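You operate a simulated robot arm through the tools that you are given. There is no shell and no other tool.

You are at the controls of a simulated robot arm. One attempt, no reset.

## Task
Swap the white trough in the drawer for the black one.
Fine: the black trough's lid and the white trough go on the bench; nothing spilt; drawer shut.

It is judged by the outcome, as a careful person would: the job done as asked, and still so three seconds after it is handed in. It fails if anything else is knocked over, pushed out of place, dropped, spilled or broken. A push-on lid holds only when it is set on centred and level and pressed home; a screw cap is set on level and turned clockwise until tight.

## Robot
A 6-joint arm with a two-finger parallel gripper, fixed in place. Base frame: the origin is at the foot of the arm, x ahead of it, y to its left, z up. Lengths are in mm, angles in rad, forces in N, time in s.
With the tool pointing down near the work surface it reaches from about 260 to 680 mm from the base axis. Its first joint turns from -1.152 to 1.152 rad. Payload 2.9 kg.
The TCP is the grasp point between the finger pads, 30 mm short of the fingertips. In the tool frame z runs along the fingers and y along their closing line. The gripper opens to 110 mm. The fingers are 20 mm wide and 10 mm thick; the gripper's body (48 by 112 mm) begins 55 mm behind the TCP.
Orientation is that of the tool frame in the base frame, as a unit quaternion [x, y, z, w]. With the fingers straight down and closing along the base's y, the tool's x points along the base's -x, its y along +y and its z along -z.

## Interface
- The arm moves only by the tool play_rows. Its argument "rows" is a list of rows, each a list of 6 numbers: the shift along the base's x, y, z in mm, then the turn, a rotation vector about the base's x, y, z in rad. In form: [[x, y, z, rx, ry, rz], ...]. A call has 1 to 20 rows; each row shifts and turns the commanded pose from where the row before left it. "claw" is the finger opening in mm, from 0 to 110, set as the call begins (left out, the last holds). Each row takes 0.2 s and may step no farther than 50 mm and 0.15 rad from the row before; otherwise, or with a gripper value out of range, the whole call is refused. A pose out of reach is approached as far as the arm can. The call stops where the force on the tool passes 40 N (or 10 N more than at its start, if that is more) or the arm is blocked; 0.2 s more then pass. Each finger travels about 108 mm/s and halts on what it meets, pressing with about 33 N; the grip force reading is that of the motor and also rises with nothing between the fingers. The clock runs only during rows and for 0.2 s after the last one: add rows that do not move to give the fingers time. The reply holds the time, the measured pose of the TCP, the force on the tool along the base axes, the opening and the grip force, in the units named above and with some noise, with the torque about the TCP (base axes, N m) and any sound that the robot's microphone picked up.
- Cameras (640 x 400 px; columns grow to the right, rows downward): "scene" is fixed at [75.7, 439.5, 1384.3]; the picture's right is [-0.68, -0.73, 0.00], its down [-0.48, 0.44, -0.76] and it looks along [0.56, -0.52, -0.65] (base axes); focal length 214 px, centre (320, 200). "wrist" rides on the gripper at [72, 17, -103] in the tool frame; the picture's right is [-0.23, 0.97, 0.00], its down [-0.76, -0.18, -0.62] and it looks along [-0.61, -0.14, 0.78] (tool axes); focal length 222 px, centre (320, 200). There is no depth. A picture from a camera that has moved, and an enlarged one, comes with that camera's place and axes in the base frame and with its lens. The place of the scene camera against the robot may be out by one fixed shift of up to 18 mm in any direction.
- capture(camera): a new picture of that camera. It takes no simulated time.
- inspect(camera, box): a new picture of the part [left, top, right, bottom] of that camera's present view, enlarged. It takes no simulated time.
- finish_job(): hands the job in; it is judged then, once.

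Nothing tells you positions but the pictures and the camera data. Unless the task says otherwise, let go and move clear before handing in.

The tools are called after "Request:" by a JSON object that holds its "op" and its "data". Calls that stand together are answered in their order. play_rows: Moves the arm, as the interface text tells. Its arguments: {"type":"object","properties":{"rows":{"type":"array"},"claw":{"type":"number"}},"required":["rows"]} The other tools are called the same way: capture (camera) takes a picture; inspect (camera, box) takes an enlarged picture of a part of a camera's view; finish_job () hands the job in.

At the start:

```text
t: 0.0
position: [353.8, -227.3, 1146.7]
orientation: [0.0, 1.0, 0.0, 0.0]
ft_force: [0.6, 0.2, -0.2]
torque: [-0.01, -0.01, 0.01]
grip_width: 109.9
gripper_force: 0.0
```

scene: 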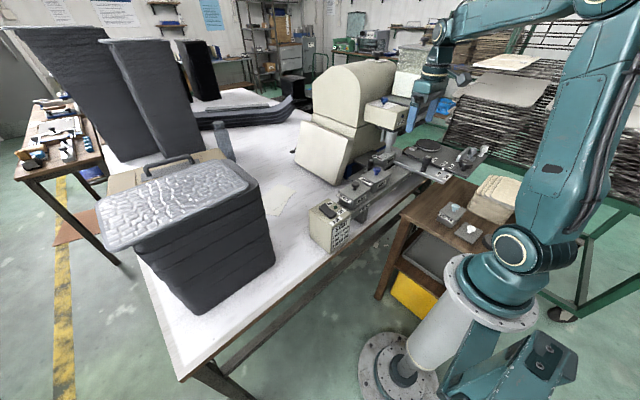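
wrist: 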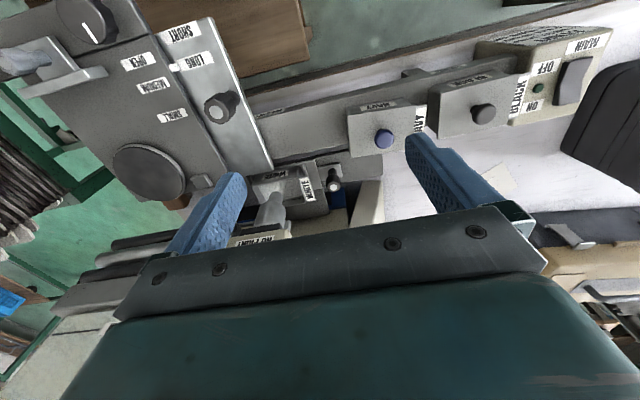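

I see a cluttered workshop with a bench, a machine with control boxes, and the arm above it. I can't yet pick out the drawer and the troughs, so I'll take closer pictures first.

Request:
{"op": "capture", "data": {"camera": "scene"}}

Request:
{"op": "inspect", "data": {"camera": "scene", "box": [280, 50, 440, 150]}}

Request:
{"op": "inspect", "data": {"camera": "scene", "box": [300, 130, 520, 270]}}

Request:
{"op": "inspect", "data": {"camera": "scene", "box": [90, 130, 330, 280]}}

Request:
{"op": "capture", "data": {"camera": "wrist"}}

```text
taken
```

scene: 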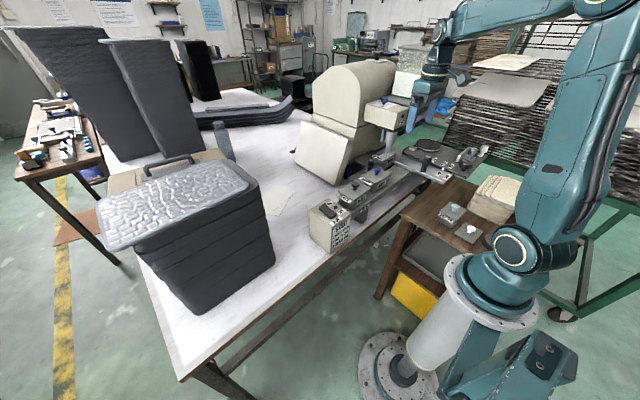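

```text
4.00 times, centred on (360, 100) of scene
camera zoom: at [75.7, 439.5, 1384.3], right [-0.68, -0.73, 0.0], down [-0.48, 0.44, -0.76], along [0.56, -0.52, -0.65], focal length 858 px, centre (160, 600)
```

zoom: 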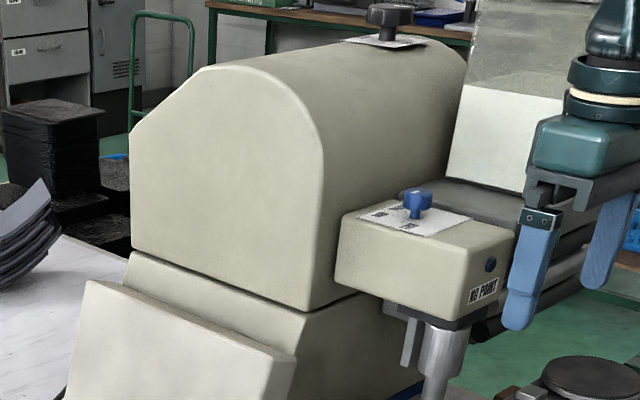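

```text
2.86 times, centred on (410, 200) of scene
camera zoom: at [75.7, 439.5, 1384.3], right [-0.68, -0.73, 0.0], down [-0.48, 0.44, -0.76], along [0.56, -0.52, -0.65], focal length 613 px, centre (63, 200)
```

zoom: 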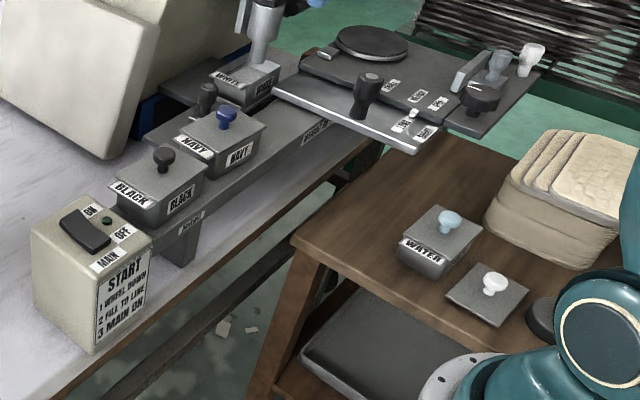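

```text
2.67 times, centred on (210, 205) of scene
camera zoom: at [75.7, 439.5, 1384.3], right [-0.68, -0.73, 0.0], down [-0.48, 0.44, -0.76], along [0.56, -0.52, -0.65], focal length 572 px, centre (613, 187)
```

zoom: 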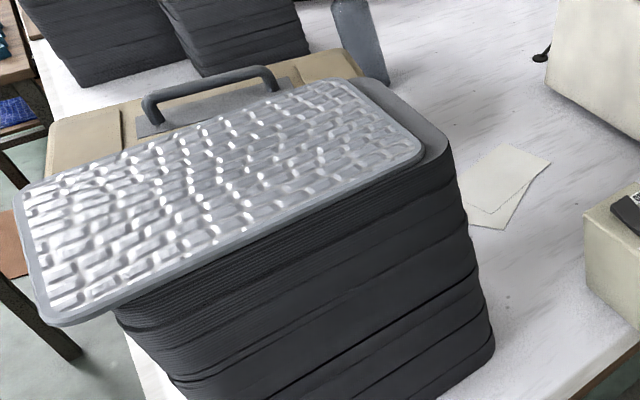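

```text
taken
camera wrist: at [281.7, -210.5, 1249.6], right [0.23, 0.97, 0.0], down [0.76, -0.18, 0.62], along [0.61, -0.14, -0.78], focal length 222 px, centre (320, 200)
```

wrist: 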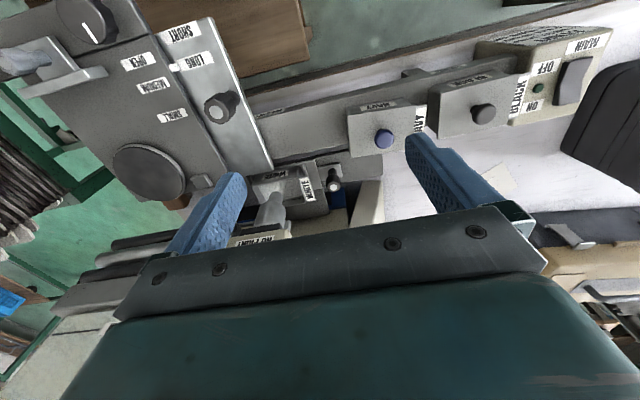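

I make this out as an edge-paint machine: lidded troughs marked NAVY, BLACK and WATER, and a WHITE one under a wheel. There is a start/main switch box as well, so I'll enlarge the details before moving.

Request:
{"op": "inspect", "data": {"camera": "scene", "box": [360, 130, 420, 170]}}

Request:
{"op": "inspect", "data": {"camera": "scene", "box": [330, 160, 410, 210]}}

Request:
{"op": "inspect", "data": {"camera": "scene", "box": [300, 190, 370, 260]}}

Request:
{"op": "inspect", "data": {"camera": "scene", "box": [395, 130, 495, 190]}}

Request:
{"op": "inspect", "data": {"camera": "scene", "box": [420, 170, 530, 250]}}

Request:
{"op": "inspect", "data": {"camera": "wrist", "box": [0, 0, 300, 200]}}

Request:
{"op": "inspect", "data": {"camera": "wrist", "box": [220, 120, 400, 250]}}

Request:
{"op": "inspect", "data": {"camera": "wrist", "box": [330, 20, 640, 200]}}

Request:
{"op": "inspect", "data": {"camera": "scene", "box": [350, 85, 430, 140]}}

```text
10.00 times, centred on (390, 150) of scene
camera zoom: at [75.7, 439.5, 1384.3], right [-0.68, -0.73, 0.0], down [-0.48, 0.44, -0.76], along [0.56, -0.52, -0.65], focal length 2145 px, centre (-380, 700)
```

zoom: 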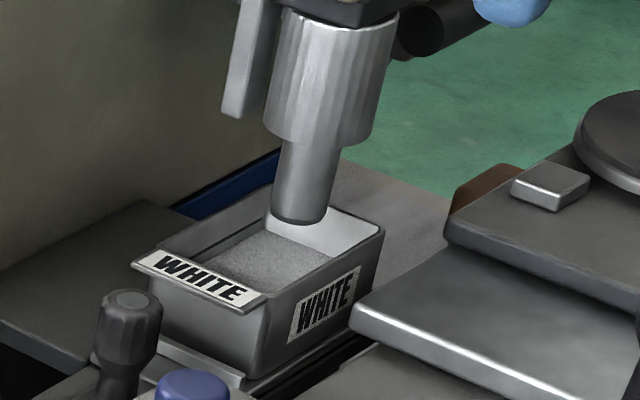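

```text
8.00 times, centred on (370, 185) of scene
camera zoom: at [75.7, 439.5, 1384.3], right [-0.68, -0.73, 0.0], down [-0.48, 0.44, -0.76], along [0.56, -0.52, -0.65], focal length 1716 px, centre (-80, 320)
```

zoom: 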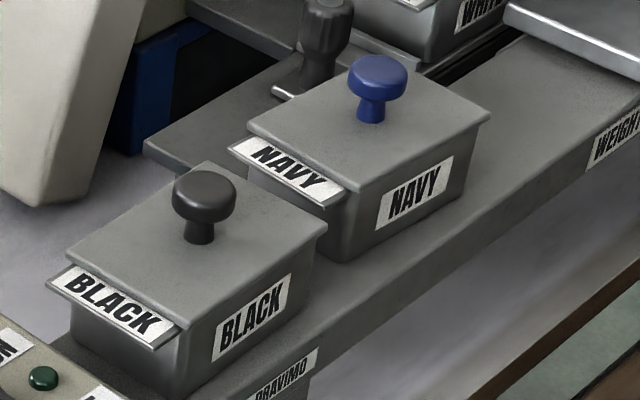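

```text
5.71 times, centred on (335, 225) of scene
camera zoom: at [75.7, 439.5, 1384.3], right [-0.68, -0.73, 0.0], down [-0.48, 0.44, -0.76], along [0.56, -0.52, -0.65], focal length 1226 px, centre (234, 57)
```

zoom: 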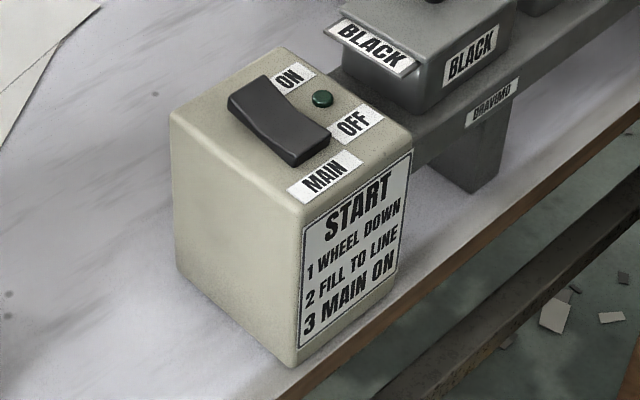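

```text
6.40 times, centred on (445, 160) of scene
camera zoom: at [75.7, 439.5, 1384.3], right [-0.68, -0.73, 0.0], down [-0.48, 0.44, -0.76], along [0.56, -0.52, -0.65], focal length 1373 px, centre (-480, 456)
```

zoom: 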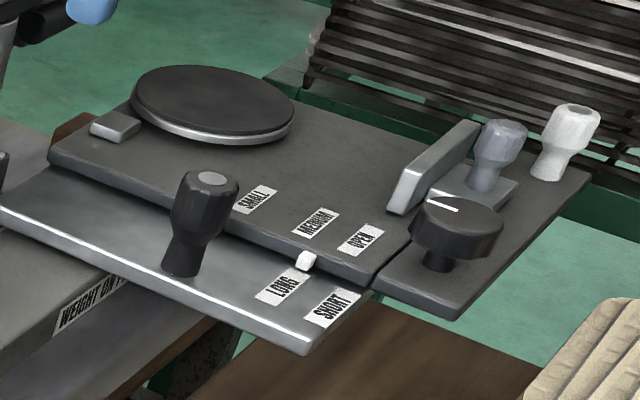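

```text
5.00 times, centred on (475, 210) of scene
camera zoom: at [75.7, 439.5, 1384.3], right [-0.68, -0.73, 0.0], down [-0.48, 0.44, -0.76], along [0.56, -0.52, -0.65], focal length 1072 px, centre (-455, 150)
```

zoom: 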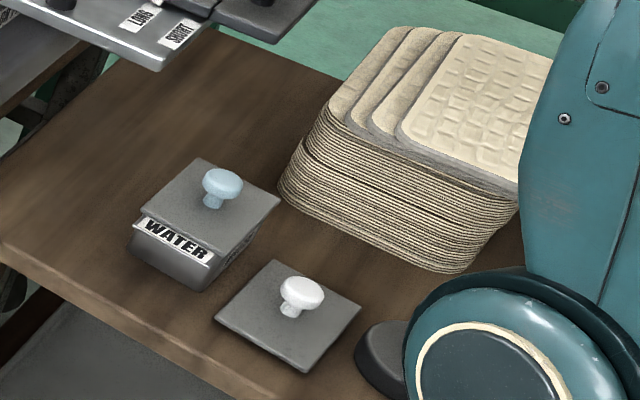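

```text
2.00 times, centred on (150, 100) of wrist
camera zoom: at [281.7, -210.5, 1249.6], right [0.23, 0.97, 0.0], down [0.76, -0.18, 0.62], along [0.61, -0.14, -0.78], focal length 444 px, centre (660, 400)
```

zoom: 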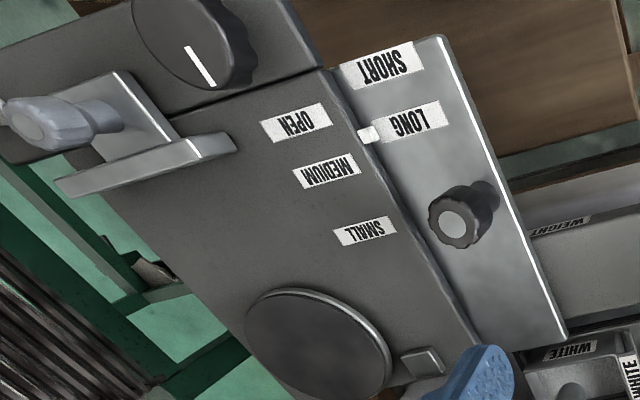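

```text
3.08 times, centred on (310, 185) of wrist
camera zoom: at [281.7, -210.5, 1249.6], right [0.23, 0.97, 0.0], down [0.76, -0.18, 0.62], along [0.61, -0.14, -0.78], focal length 684 px, centre (351, 246)
```

zoom: 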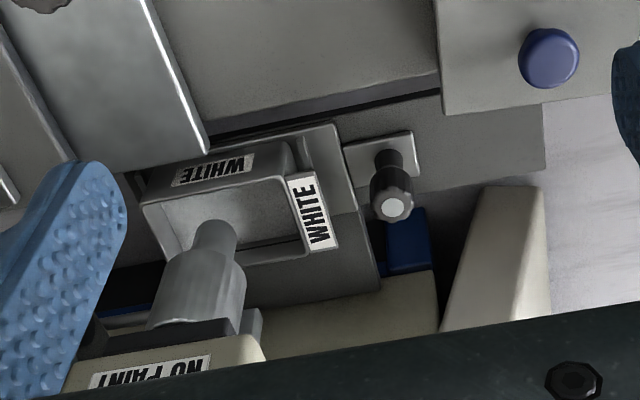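

```text
2.06 times, centred on (485, 110) of wrist
camera zoom: at [281.7, -210.5, 1249.6], right [0.23, 0.97, 0.0], down [0.76, -0.18, 0.62], along [0.61, -0.14, -0.78], focal length 459 px, centre (-21, 386)
```

zoom: 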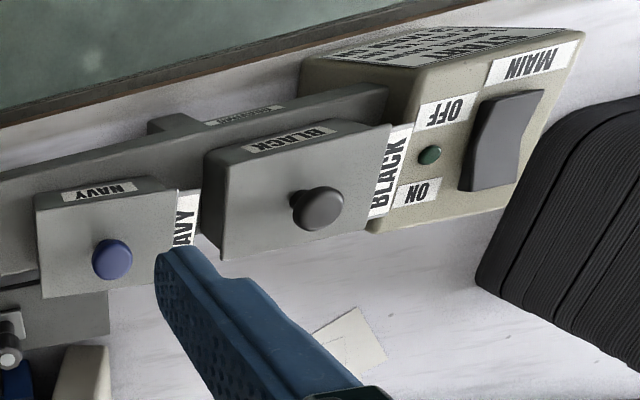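

```text
7.27 times, centred on (390, 112) of scene
camera zoom: at [75.7, 439.5, 1384.3], right [-0.68, -0.73, 0.0], down [-0.48, 0.44, -0.76], along [0.56, -0.52, -0.65], focal length 1560 px, centre (-189, 836)
```

zoom: 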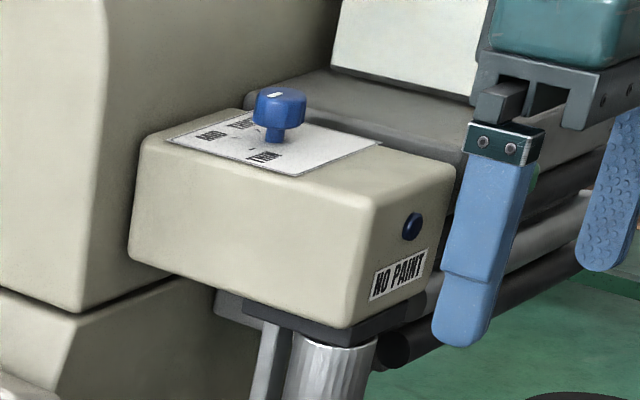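

The black trough's lid knob comes out near (414, -33, 970) and the navy one near (417, -155, 970). The drawer knob is near (502, -237, 941), and the wheel dips into the white trough. I still need to read the head's dial and the other labels.

Request:
{"op": "inspect", "data": {"camera": "scene", "box": [368, 94, 400, 114]}}

Request:
{"op": "inspect", "data": {"camera": "scene", "box": [396, 110, 416, 124]}}

Request:
{"op": "inspect", "data": {"camera": "scene", "box": [362, 50, 402, 75]}}

Request:
{"op": "inspect", "data": {"camera": "scene", "box": [332, 196, 364, 216]}}

Request:
{"op": "inspect", "data": {"camera": "scene", "box": [376, 148, 408, 168]}}

Request:
{"op": "inspect", "data": {"camera": "scene", "box": [340, 150, 400, 188]}}

Request:
{"op": "inspect", "data": {"camera": "scene", "box": [396, 164, 424, 182]}}

```text
16.00 times, centred on (384, 104) of scene
camera zoom: at [75.7, 439.5, 1384.3], right [-0.68, -0.73, 0.0], down [-0.48, 0.44, -0.76], along [0.56, -0.52, -0.65], focal length 3432 px, centre (-704, 1736)
```

zoom: 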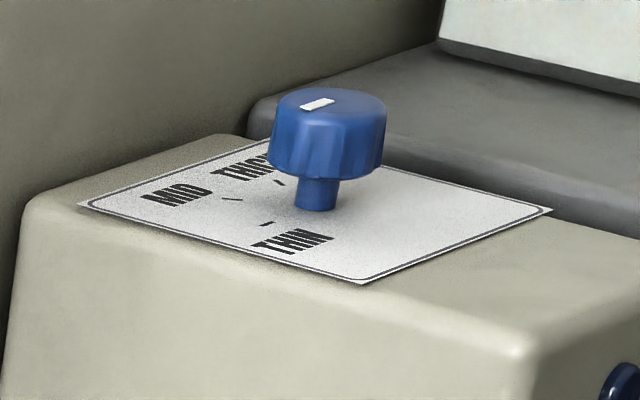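

```text
16.00 times, centred on (406, 117) of scene
camera zoom: at [75.7, 439.5, 1384.3], right [-0.68, -0.73, 0.0], down [-0.48, 0.44, -0.76], along [0.56, -0.52, -0.65], focal length 3432 px, centre (-1056, 1528)
```

zoom: 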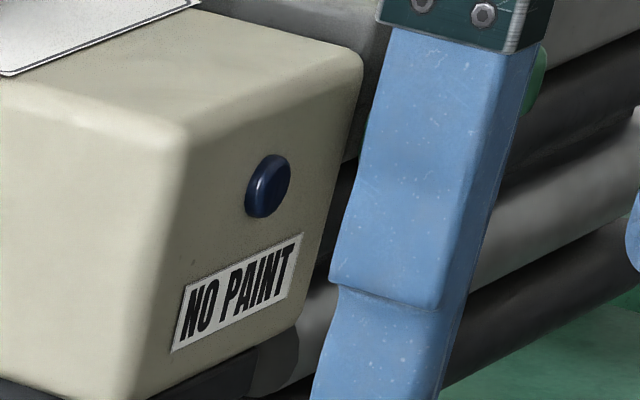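

```text
16.00 times, centred on (382, 62) of scene
camera zoom: at [75.7, 439.5, 1384.3], right [-0.68, -0.73, 0.0], down [-0.48, 0.44, -0.76], along [0.56, -0.52, -0.65], focal length 3432 px, centre (-672, 2400)
```

zoom: 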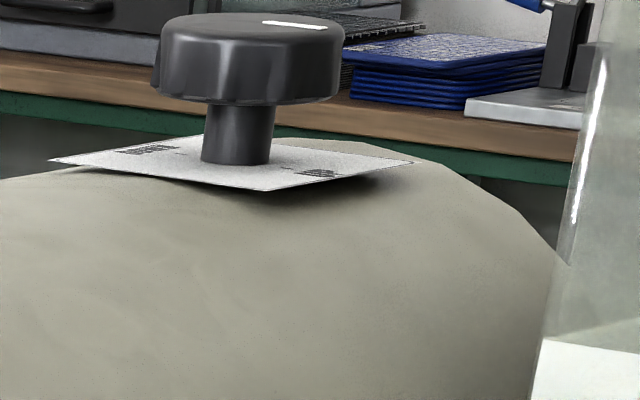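

```text
16.00 times, centred on (348, 206) of scene
camera zoom: at [75.7, 439.5, 1384.3], right [-0.68, -0.73, 0.0], down [-0.48, 0.44, -0.76], along [0.56, -0.52, -0.65], focal length 3432 px, centre (-128, 104)
```

zoom: 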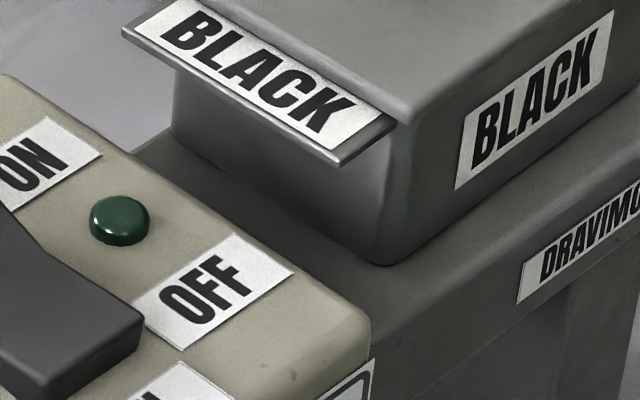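

```text
16.00 times, centred on (392, 158) of scene
camera zoom: at [75.7, 439.5, 1384.3], right [-0.68, -0.73, 0.0], down [-0.48, 0.44, -0.76], along [0.56, -0.52, -0.65], focal length 3432 px, centre (-832, 872)
```

zoom: 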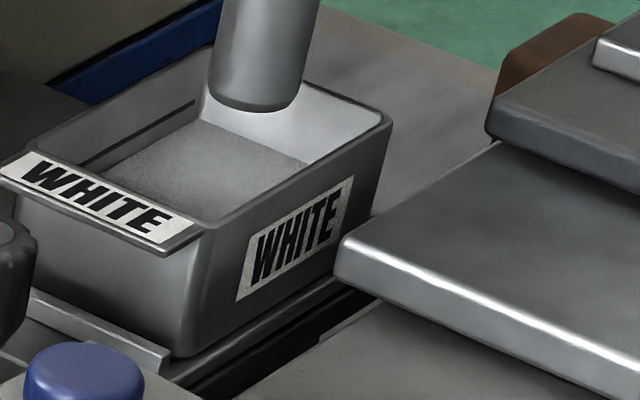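

```text
10.53 times, centred on (370, 169) of scene
camera zoom: at [75.7, 439.5, 1384.3], right [-0.68, -0.73, 0.0], down [-0.48, 0.44, -0.76], along [0.56, -0.52, -0.65], focal length 2258 px, centre (-206, 526)
```

zoom: 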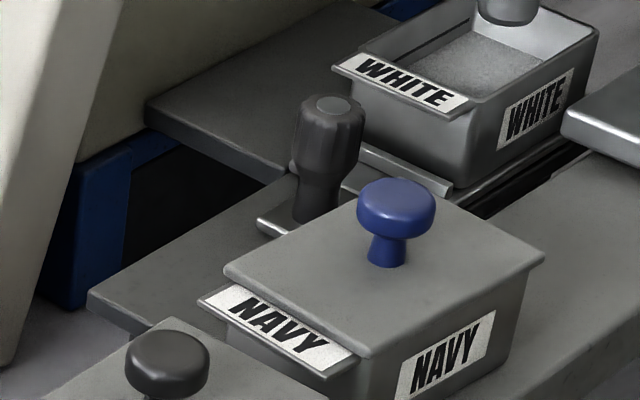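

```text
16.00 times, centred on (410, 173) of scene
camera zoom: at [75.7, 439.5, 1384.3], right [-0.68, -0.73, 0.0], down [-0.48, 0.44, -0.76], along [0.56, -0.52, -0.65], focal length 3432 px, centre (-1120, 632)
```

zoom: 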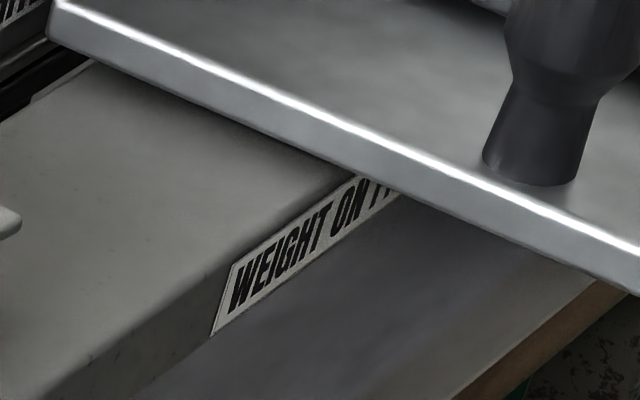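

The scene camera and wrist camera agree well. The bench top is near z 807, the START box top near 925, and the rail with the troughs near 905. The wheel's end seems just above the white trough's rim, but I want to be sure of that and of the switch state. I'll back off and move over to +y to look.

Request:
{"op": "play_rows", "data": {"rows": [[-40, 0, 0, 0, 0, 0], [-30, 30, 0, 0, 0, 0], [0, 45, 0, 0, 0, 0], [0, 45, 0, 0, 0, 0], [0, 45, 0, 0, 0, 0], [0, 45, 0, 0, 0, 0], [0, 45, 0, 0, 0, 0], [0, 20, 0, 0, 0, 0], [0, 0, 0, 0, 0, 0]], "claw": 110}}

Request:
{"op": "capture", "data": {"camera": "wrist"}}

Request:
{"op": "capture", "data": {"camera": "scene"}}

```text
t: 2.0
position: [281.6, 48.3, 1145.4]
orientation: [0.0, 1.0, 0.0, -0.001]
ft_force: [0.1, 0.3, 1.1]
torque: [-0.01, -0.02, 0.01]
grip_width: 110.0
gripper_force: 0.1
```

```text
taken
camera wrist: at [210.0, 64.3, 1248.8], right [0.23, 0.97, 0.0], down [0.76, -0.18, 0.62], along [0.61, -0.14, -0.78], focal length 222 px, centre (320, 200)
```

wrist: 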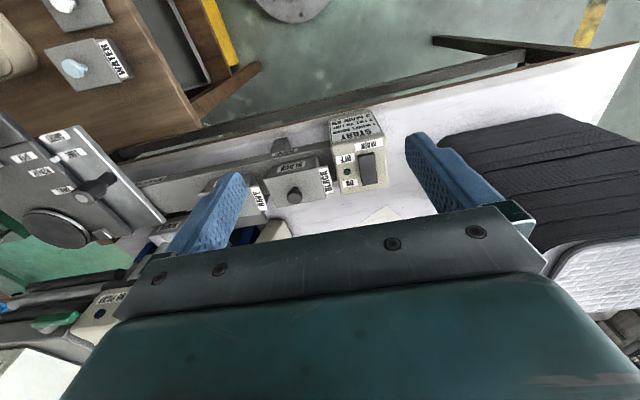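

```text
taken
```

scene: 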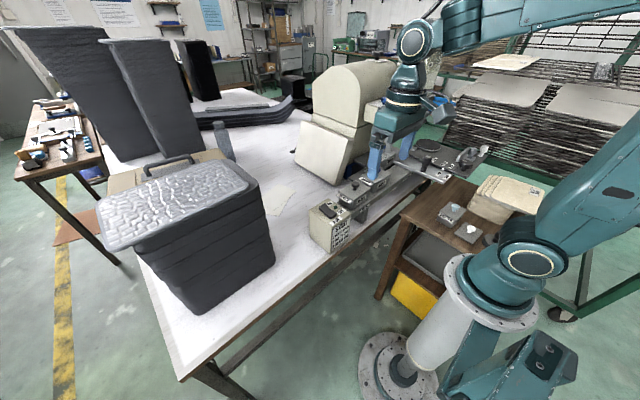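

No sound was reported, so the machine seems to be off. I'll zoom in on the wrist view to check the switch and the trough.

Request:
{"op": "inspect", "data": {"camera": "wrist", "box": [240, 100, 400, 210]}}

Request:
{"op": "inspect", "data": {"camera": "wrist", "box": [330, 110, 400, 200]}}

Request:
{"op": "inspect", "data": {"camera": "wrist", "box": [20, 190, 180, 320]}}

Request:
{"op": "inspect", "data": {"camera": "scene", "box": [370, 110, 420, 160]}}

```text
3.64 times, centred on (320, 155) of wrist
camera zoom: at [210.0, 64.3, 1248.8], right [0.23, 0.97, 0.0], down [0.76, -0.18, 0.62], along [0.61, -0.14, -0.78], focal length 808 px, centre (320, 364)
```

zoom: 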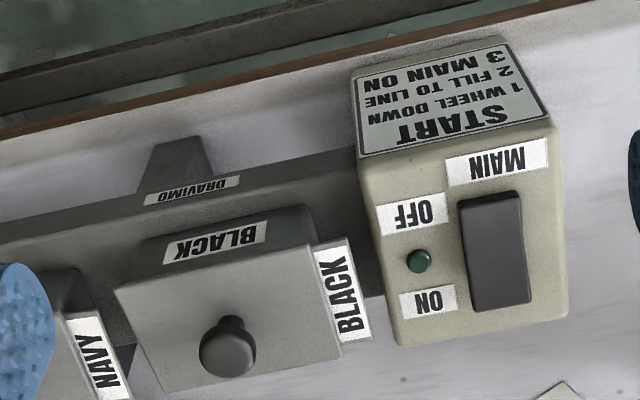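

```text
4.44 times, centred on (365, 155) of wrist
camera zoom: at [210.0, 64.3, 1248.8], right [0.23, 0.97, 0.0], down [0.76, -0.18, 0.62], along [0.61, -0.14, -0.78], focal length 987 px, centre (120, 400)
```

zoom: 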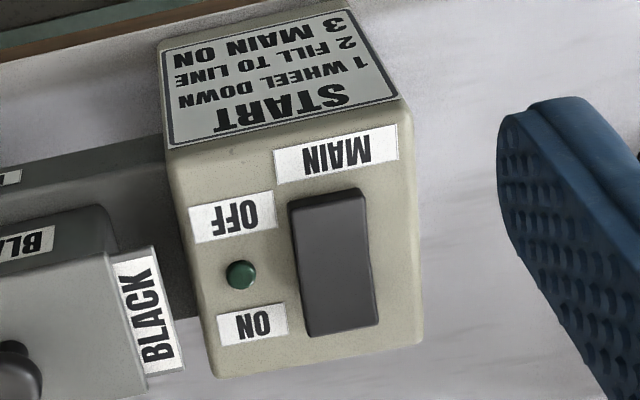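

```text
3.08 times, centred on (100, 255) of wrist
camera zoom: at [210.0, 64.3, 1248.8], right [0.23, 0.97, 0.0], down [0.76, -0.18, 0.62], along [0.61, -0.14, -0.78], focal length 684 px, centre (997, 31)
```

zoom: 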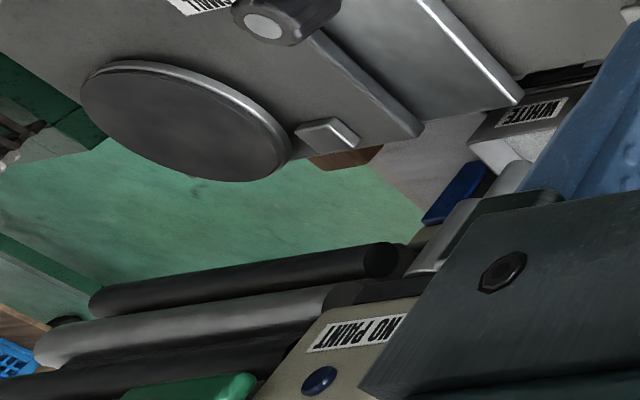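

```text
8.00 times, centred on (395, 135) of scene
camera zoom: at [75.7, 439.5, 1384.3], right [-0.68, -0.73, 0.0], down [-0.48, 0.44, -0.76], along [0.56, -0.52, -0.65], focal length 1716 px, centre (-280, 720)
```

zoom: 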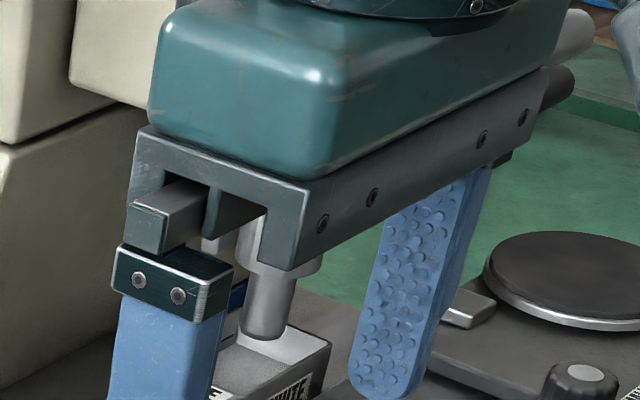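

The START lamp is dark and nothing is running. Next I'll turn the gripper -90° about z, so the fingers close along x and the camera sits on the +y side, then look at the drawer and the wheel.

Request:
{"op": "play_rows", "data": {"rows": [[10, -10, 0, 0, 0, -0.1428], [10, -10, 0, 0, 0, -0.1428], [10, -10, 0, 0, 0, -0.1428], [10, -20, 0, 0, 0, -0.1428], [10, -20, 0, 0, 0, -0.1428], [15, -20, 0, 0, 0, -0.1428], [15, -25, 0, 0, 0, -0.1428], [15, -25, 0, 0, 0, -0.1428], [20, -25, 0, 0, 0, -0.1428], [20, -30, 0, 0, 0, -0.1428], [23, -33, -15, 0, 0, -0.1428], [0, 0, 0, 0, 0, 0]]}}

Request:
{"op": "capture", "data": {"camera": "wrist"}}

Request:
{"op": "capture", "data": {"camera": "scene"}}

```text
t: 4.6
position: [442.1, -181.9, 1132.0]
orientation: [0.708, 0.706, 0.0, 0.0]
ft_force: [0.0, -0.7, 0.2]
torque: [-0.01, -0.02, 0.0]
grip_width: 109.9
gripper_force: 0.0
```

```text
taken
camera wrist: at [459.6, -110.6, 1235.1], right [0.97, -0.23, 0.0], down [-0.18, -0.76, 0.62], along [-0.14, -0.61, -0.78], focal length 222 px, centre (320, 200)
```

wrist: 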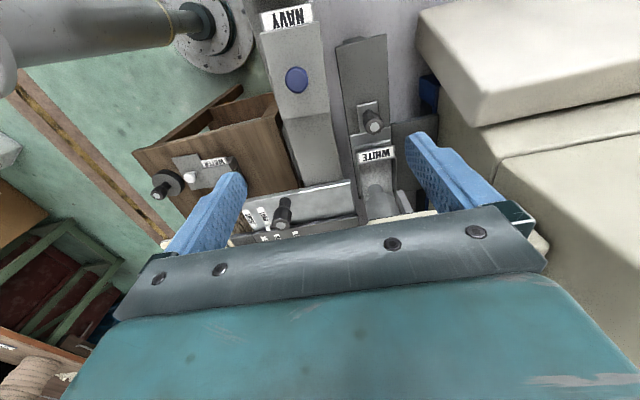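

```text
taken
```

scene: 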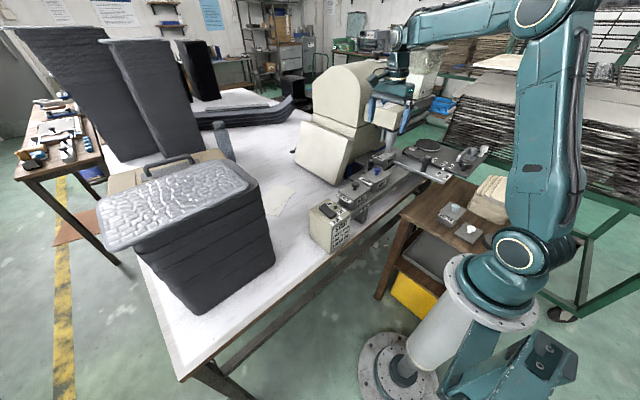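

I now see the drawer, its knob and the white trough from above, with the wheel over it. I'll enlarge that part.

Request:
{"op": "inspect", "data": {"camera": "wrist", "box": [310, 20, 460, 220]}}

Request:
{"op": "inspect", "data": {"camera": "wrist", "box": [340, 90, 420, 140]}}

Request:
{"op": "inspect", "data": {"camera": "wrist", "box": [340, 140, 430, 220]}}

Request:
{"op": "inspect", "data": {"camera": "wrist", "box": [250, 0, 400, 110]}}

```text
2.00 times, centred on (385, 120) of wrist
camera zoom: at [459.6, -110.6, 1235.1], right [0.97, -0.23, 0.0], down [-0.18, -0.76, 0.62], along [-0.14, -0.61, -0.78], focal length 444 px, centre (190, 360)
```

zoom: 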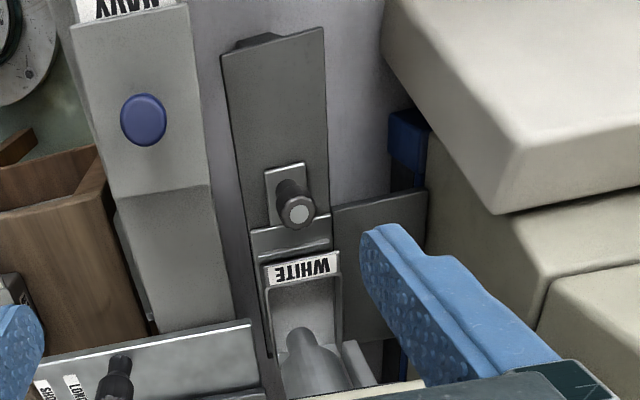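

```text
8.00 times, centred on (380, 115) of wrist
camera zoom: at [459.6, -110.6, 1235.1], right [0.97, -0.23, 0.0], down [-0.18, -0.76, 0.62], along [-0.14, -0.61, -0.78], focal length 1777 px, centre (-160, 880)
```

zoom: 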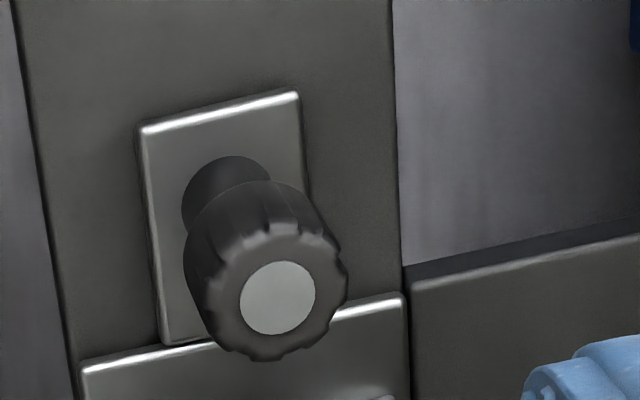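

```text
5.00 times, centred on (385, 180) of wrist
camera zoom: at [459.6, -110.6, 1235.1], right [0.97, -0.23, 0.0], down [-0.18, -0.76, 0.62], along [-0.14, -0.61, -0.78], focal length 1111 px, centre (-5, 300)
```

zoom: 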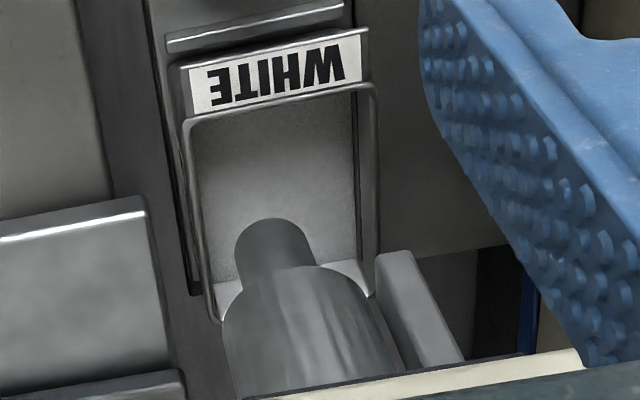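

```text
3.64 times, centred on (325, 55) of wrist
camera zoom: at [459.6, -110.6, 1235.1], right [0.97, -0.23, 0.0], down [-0.18, -0.76, 0.62], along [-0.14, -0.61, -0.78], focal length 808 px, centre (302, 727)
```

zoom: 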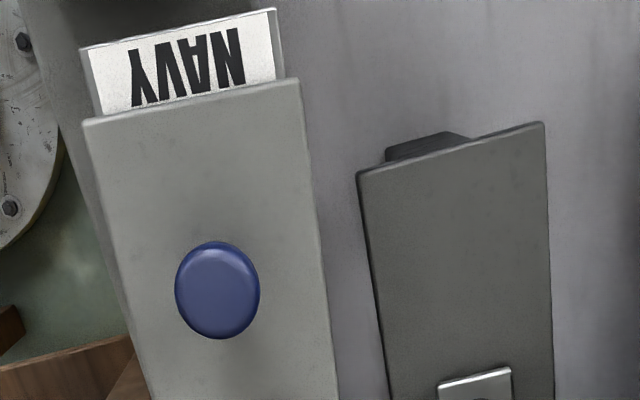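

The picture is now clear. The drawer tray (x 475–538, front edge y about -265, top z about 884) slides out toward +y over a shelf. Its upright knob is at about (508, -238, top 932). The wheel's end (z about 939) is above the trough's rim (z about 923), so the drawer can come out. I'll move over the knob with the fingers part closed and the tool leaning away from the head, then look again.

Request:
{"op": "play_rows", "data": {"rows": [[22, 0, 0, -0.05, 0, 0], [22, 0, 0, -0.05, 0, 0], [22, 0, 0, -0.05, 0, 0], [0, 0, -40, 0, 0, 0], [0, 0, -40, 0, 0, 0], [0, -10, -30, 0, 0, 0], [0, -10, -20, 0, 0, 0], [0, 0, 0, 0, 0, 0]], "claw": 50}}

Request:
{"op": "capture", "data": {"camera": "wrist"}}

Request:
{"op": "capture", "data": {"camera": "scene"}}

```text
t: 6.4
position: [508.1, -200.6, 1000.0]
orientation: [0.705, 0.705, -0.054, 0.054]
ft_force: [-0.5, 0.3, -0.2]
torque: [-0.02, 0.02, 0.01]
grip_width: 50.4
gripper_force: 0.0
```

```text
taken
camera wrist: at [525.7, -113.9, 1091.5], right [0.97, -0.22, 0.03], down [-0.18, -0.66, 0.73], along [-0.14, -0.72, -0.68], focal length 222 px, centre (320, 200)
```

wrist: 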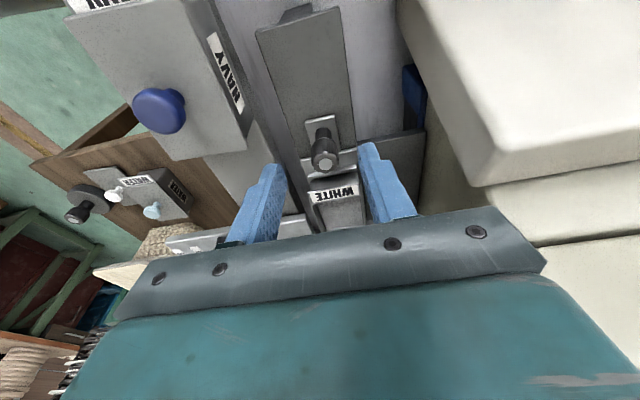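

```text
taken
```

scene: 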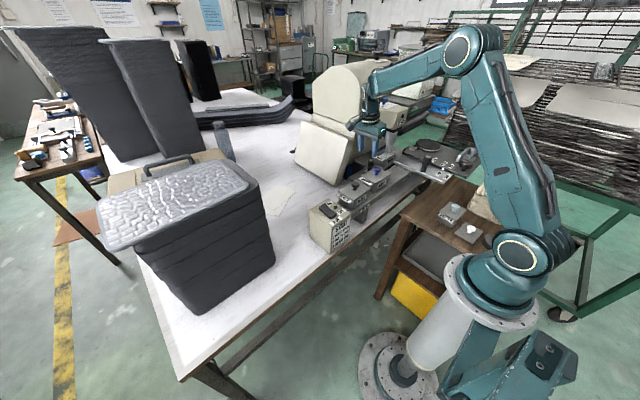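

I'm above and in front of the knob; I'll zoom to check the alignment.

Request:
{"op": "inspect", "data": {"camera": "wrist", "box": [240, 90, 420, 220]}}

Request:
{"op": "inspect", "data": {"camera": "scene", "box": [335, 80, 435, 190]}}

```text
3.08 times, centred on (330, 155) of wrist
camera zoom: at [525.7, -113.9, 1091.5], right [0.97, -0.22, 0.03], down [-0.18, -0.66, 0.73], along [-0.14, -0.72, -0.68], focal length 684 px, centre (289, 338)
```

zoom: 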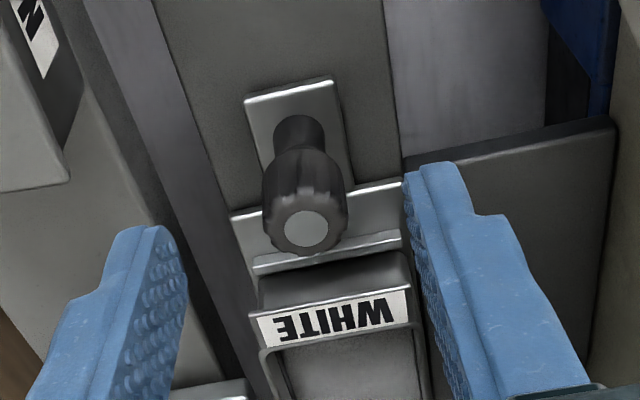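

```text
3.64 times, centred on (385, 135) of scene
camera zoom: at [75.7, 439.5, 1384.3], right [-0.68, -0.73, 0.0], down [-0.48, 0.44, -0.76], along [0.56, -0.52, -0.65], focal length 780 px, centre (84, 436)
```

zoom: 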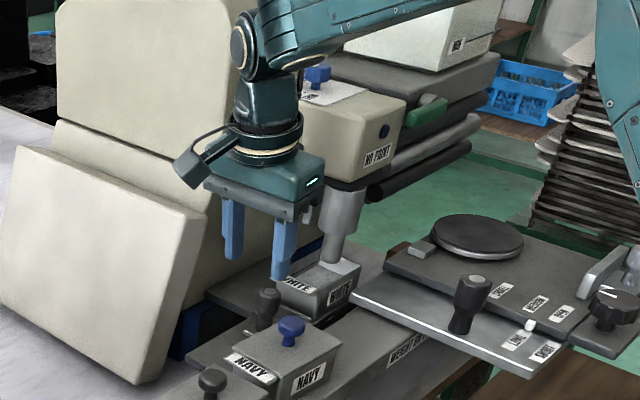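

The knob is at (508, -238), matching my estimate. I'll go down and grip it.

Request:
{"op": "play_rows", "data": {"rows": [[0, -19, 0, 0, 0, 0], [0, -18, 0, 0, 0, 0], [0, 0, -20, 0, 0, 0], [0, 0, -20, 0, 0, 0], [0, 0, -20, 0, 0, 0], [0, 0, -15, 0, 0, 0], [0, 0, 0, 0, 0, 0]]}}

Request:
{"op": "inspect", "data": {"camera": "wrist", "box": [220, 90, 420, 230]}}

Request:
{"op": "inspect", "data": {"camera": "scene", "box": [335, 80, 435, 190]}}

```text
t: 8.0
position: [508.7, -236.1, 925.5]
orientation: [0.706, 0.705, -0.052, 0.053]
ft_force: [0.0, 0.1, -0.2]
torque: [-0.02, -0.02, -0.03]
grip_width: 50.1
gripper_force: 0.0
```

```text
2.86 times, centred on (320, 160) of wrist
camera zoom: at [525.6, -150.3, 1017.4], right [0.97, -0.22, 0.03], down [-0.18, -0.66, 0.73], along [-0.14, -0.72, -0.68], focal length 635 px, centre (320, 314)
```

zoom: 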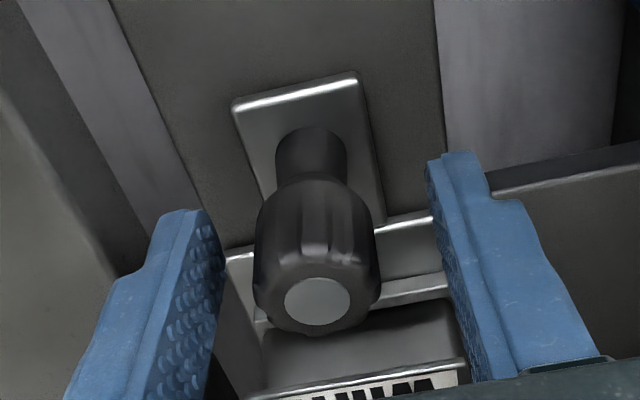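

```text
3.64 times, centred on (385, 135) of scene
camera zoom: at [75.7, 439.5, 1384.3], right [-0.68, -0.73, 0.0], down [-0.48, 0.44, -0.76], along [0.56, -0.52, -0.65], focal length 780 px, centre (84, 436)
```

zoom: 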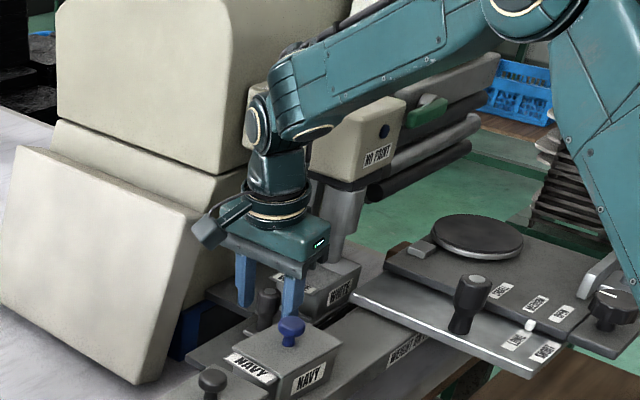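

The fingers straddle the knob with clearance. Closing on it now.

Request:
{"op": "play_rows", "data": {"rows": [[0, 0, 0, 0, 0, 0], [0, 0, 0, 0, 0, 0], [0, 0, 0, 0, 0, 0]], "claw": 15}}

```text
t: 8.8
position: [506.8, -235.6, 925.6]
orientation: [0.705, 0.706, -0.053, 0.053]
ft_force: [-8.6, -0.1, 1.5]
torque: [0.04, 0.18, -0.05]
grip_width: 24.9
gripper_force: 44.8
```

The knob is gripped (25 mm wide), with a small side load that I'll relax. Then I'll pull slowly toward +y.

Request:
{"op": "play_rows", "data": {"rows": [[-1.2, 0, 0, 0, 0, 0], [0, 1, 0, 0, 0, 0], [0, 2, 0, 0, 0, 0], [0, 3, 0, 0, 0, 0], [0, 3, 0, 0, 0, 0], [0, 3, 0, 0, 0, 0], [0, 3, 0, 0, 0, 0], [0, 2, 0, 0, 0, 0], [0, 1, 0, 0, 0, 0]]}}

Request:
{"op": "inspect", "data": {"camera": "wrist", "box": [220, 90, 420, 230]}}

Request:
{"op": "inspect", "data": {"camera": "scene", "box": [335, 110, 435, 190]}}

```text
t: 10.8
position: [505.4, -218.9, 925.6]
orientation: [0.704, 0.706, -0.052, 0.054]
ft_force: [11.0, 0.1, -7.2]
torque: [0.23, -0.19, 0.01]
grip_width: 24.9
gripper_force: 45.2
```

```text
2.86 times, centred on (320, 160) of wrist
camera zoom: at [524.4, -132.6, 1017.4], right [0.97, -0.22, 0.04], down [-0.18, -0.66, 0.73], along [-0.14, -0.72, -0.68], focal length 635 px, centre (320, 314)
```

zoom: 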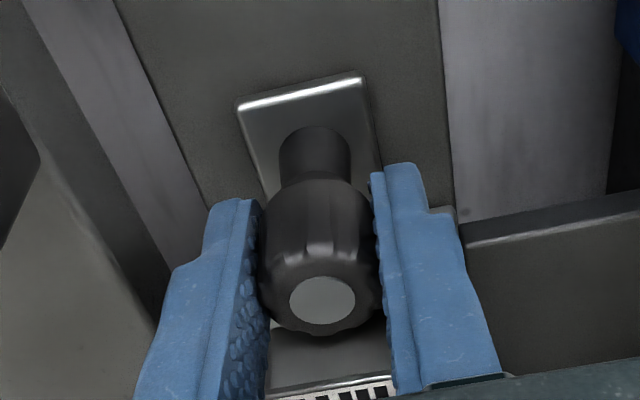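

```text
5.00 times, centred on (385, 150) of scene
camera zoom: at [76.1, 439.5, 1384.3], right [-0.68, -0.73, 0.0], down [-0.48, 0.44, -0.76], along [0.56, -0.52, -0.65], focal length 1072 px, centre (-5, 450)
```

zoom: 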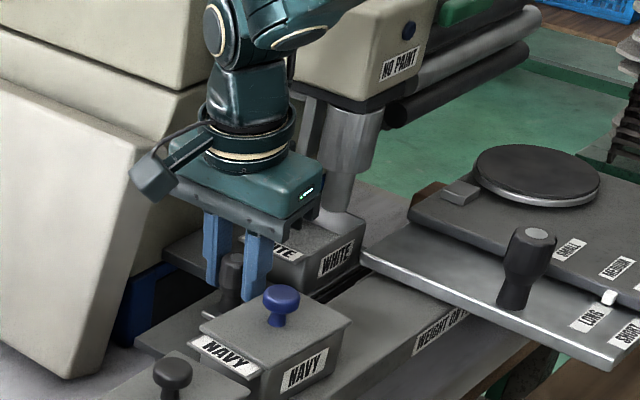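

The drawer slides freely and there is no sign of the wheel catching. I'll relax the side load and keep pulling gently.

Request:
{"op": "play_rows", "data": {"rows": [[0.6, 0, 0.5, 0, 0, 0], [0, 1, 0, 0, 0, 0], [0, 2, 0, 0, 0, 0], [0, 3, 0, 0, 0, 0], [0, 4, 0, 0, 0, 0], [0, 4, 0, 0, 0, 0], [0, 4, 0, 0, 0, 0], [0, 4, 0, 0, 0, 0], [0, 4, 0, 0, 0, 0], [0, 4, 0, 0, 0, 0], [0, 4, 0, 0, 0, 0], [0, 4, 0, 0, 0, 0], [0, 4, 0, 0, 0, 0], [0, 4, 0, 0, 0, 0], [0, 4, 0, 0, 0, 0], [0, 4, 0, 0, 0, 0], [0, 3, 0, 0, 0, 0], [0, 2, 0, 0, 0, 0], [0, 1, 0, 0, 0, 0], [0, 0, 0, 0, 0, 0]]}}

Request:
{"op": "capture", "data": {"camera": "wrist"}}

Request:
{"op": "inspect", "data": {"camera": "scene", "box": [335, 110, 435, 190]}}

```text
t: 15.0
position: [508.0, -159.8, 926.4]
orientation: [0.705, 0.705, -0.053, 0.053]
ft_force: [15.3, -0.6, -27.5]
torque: [-0.2, -0.27, -0.03]
grip_width: 24.9
gripper_force: 44.7
```

```text
taken
camera wrist: at [524.8, -73.2, 1017.8], right [0.97, -0.22, 0.03], down [-0.18, -0.66, 0.73], along [-0.14, -0.72, -0.68], focal length 222 px, centre (320, 200)
```

wrist: 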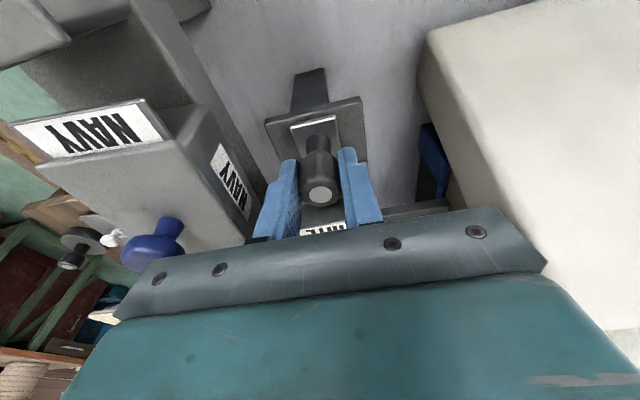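

```text
5.00 times, centred on (385, 150) of scene
camera zoom: at [76.5, 439.4, 1384.3], right [-0.68, -0.73, 0.0], down [-0.48, 0.44, -0.76], along [0.56, -0.52, -0.65], focal length 1072 px, centre (-5, 450)
```

zoom: 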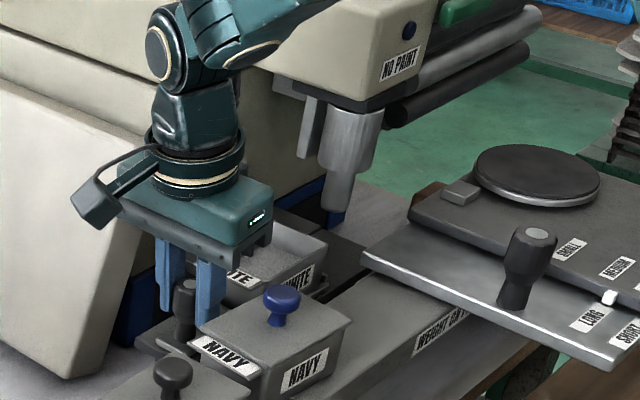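

The wheel is now clear of the trough. The drawer is out 76 mm, and I need a bit more so the gripper clears the head when lifting. I'll relax the x and z loads and pull on slowly.

Request:
{"op": "play_rows", "data": {"rows": [[0.8, 0, -0.8, 0, 0, 0], [0, 1, 0, 0, 0, 0], [0, 2, 0, 0, 0, 0], [0, 3, 0, 0, 0, 0], [0, 3, 0, 0, 0, 0], [0, 3, 0, 0, 0, 0], [0, 3, 0, 0, 0, 0], [0, 3, 0, 0, 0, 0], [0, 2, 0, 0, 0, 0], [0, 1, 0, 0, 0, 0], [0, 0, 0, 0, 0, 0]]}}

Request:
{"op": "inspect", "data": {"camera": "scene", "box": [335, 110, 435, 190]}}

```text
t: 17.4
position: [506.6, -138.3, 927.0]
orientation: [0.705, 0.705, -0.052, 0.053]
ft_force: [-7.6, -0.2, 5.7]
torque: [-0.22, 0.11, -0.08]
grip_width: 24.9
gripper_force: 45.5
```

```text
5.00 times, centred on (385, 150) of scene
camera zoom: at [75.4, 439.5, 1384.3], right [-0.68, -0.73, 0.0], down [-0.48, 0.44, -0.76], along [0.56, -0.52, -0.65], focal length 1072 px, centre (-5, 450)
```

zoom: 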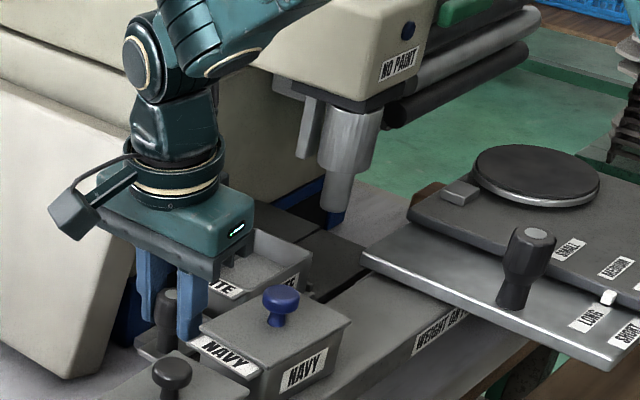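

It's still free at 98 mm out, so I'll pull about 18 mm more for clearance from the head.

Request:
{"op": "play_rows", "data": {"rows": [[-0.3, 1, 0.1, 0, 0, 0], [0, 2, 0, 0, 0, 0], [0, 3, 0, 0, 0, 0], [0, 3, 0, 0, 0, 0], [0, 3, 0, 0, 0, 0], [0, 3, 0, 0, 0, 0], [0, 2, 0, 0, 0, 0], [0, 1, 0, 0, 0, 0], [0, 0, 0, 0, 0, 0]]}}

Request:
{"op": "inspect", "data": {"camera": "scene", "box": [335, 110, 435, 190]}}

Request:
{"op": "inspect", "data": {"camera": "wrist", "box": [220, 40, 440, 230]}}

```text
t: 19.4
position: [508.0, -121.1, 925.9]
orientation: [0.706, 0.704, -0.053, 0.054]
ft_force: [-7.4, -16.2, 5.4]
torque: [-0.04, 0.1, -0.01]
grip_width: 25.1
gripper_force: 44.9
```

```text
5.00 times, centred on (385, 150) of scene
camera zoom: at [75.4, 439.1, 1384.4], right [-0.68, -0.73, 0.0], down [-0.48, 0.44, -0.76], along [0.56, -0.52, -0.65], focal length 1072 px, centre (-5, 450)
```

zoom: 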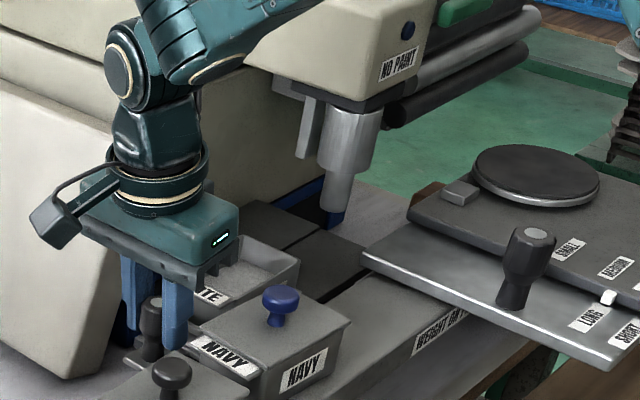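

```text
2.11 times, centred on (330, 135) of wrist
camera zoom: at [524.9, -34.7, 1017.6], right [0.97, -0.23, 0.04], down [-0.18, -0.66, 0.73], along [-0.14, -0.72, -0.68], focal length 468 px, centre (299, 337)
```

zoom: 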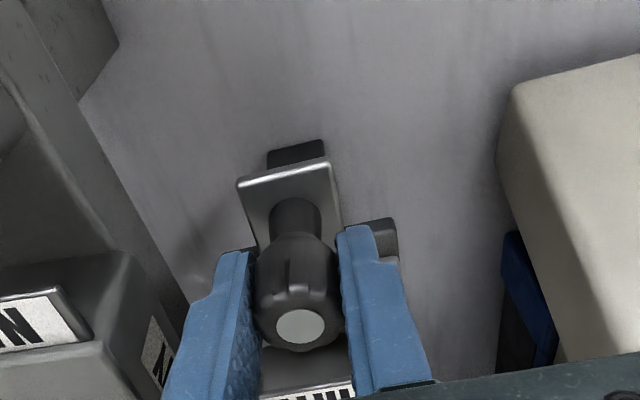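

The pull force jumped to 16 N, so the drawer is at its stop, about 115 mm out. I'll ease off, let go, and rise straight up.

Request:
{"op": "play_rows", "data": {"rows": [[0, -1, 0, 0, 0, 0], [0, 0, 0, 0, 0, 0]]}}

Request:
{"op": "play_rows", "data": {"rows": [[0, 0, 0, 0, 0, 0], [0, 0, 0, 0, 0, 0], [0, 0, 10, 0, 0, 0], [0, 0, 30, 0, 0, 0], [0, 5, 40, 0, 0, 0], [0, 10, 40, 0, 0, 0], [0, 10, 40, 0, 0, 0], [0, 0, 0, 0, 0, 0]], "claw": 50}}

Request:
{"op": "capture", "data": {"camera": "wrist"}}

Request:
{"op": "inspect", "data": {"camera": "scene", "box": [335, 110, 435, 190]}}

```text
t: 20.0
position: [507.7, -120.4, 926.7]
orientation: [0.705, 0.705, -0.052, 0.054]
ft_force: [-5.7, -11.6, 5.0]
torque: [-0.84, 0.05, -0.09]
grip_width: 24.8
gripper_force: 44.9
```

```text
t: 21.8
position: [504.4, -94.9, 1084.5]
orientation: [0.705, 0.705, -0.053, 0.052]
ft_force: [-0.2, 0.6, 0.1]
torque: [0.0, 0.0, 0.02]
grip_width: 50.0
gripper_force: 0.0
```

```text
taken
camera wrist: at [520.8, -9.0, 1176.3], right [0.97, -0.22, 0.03], down [-0.18, -0.66, 0.73], along [-0.14, -0.72, -0.68], focal length 222 px, centre (320, 200)
```

wrist: 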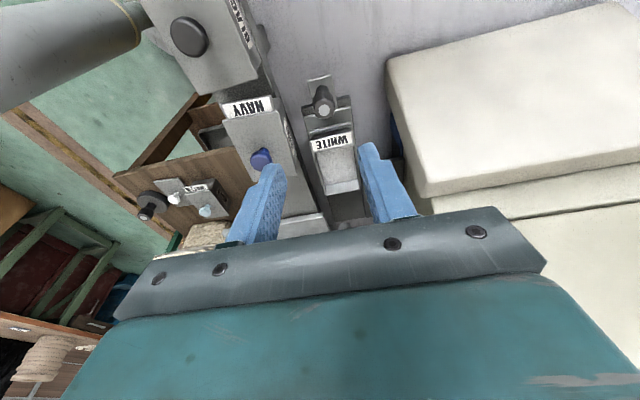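

```text
5.00 times, centred on (385, 150) of scene
camera zoom: at [75.7, 439.5, 1384.3], right [-0.68, -0.73, 0.0], down [-0.48, 0.44, -0.76], along [0.56, -0.52, -0.65], focal length 1072 px, centre (-5, 450)
```

zoom: 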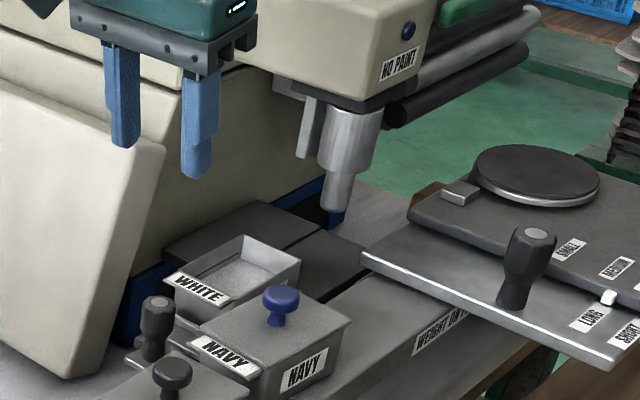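

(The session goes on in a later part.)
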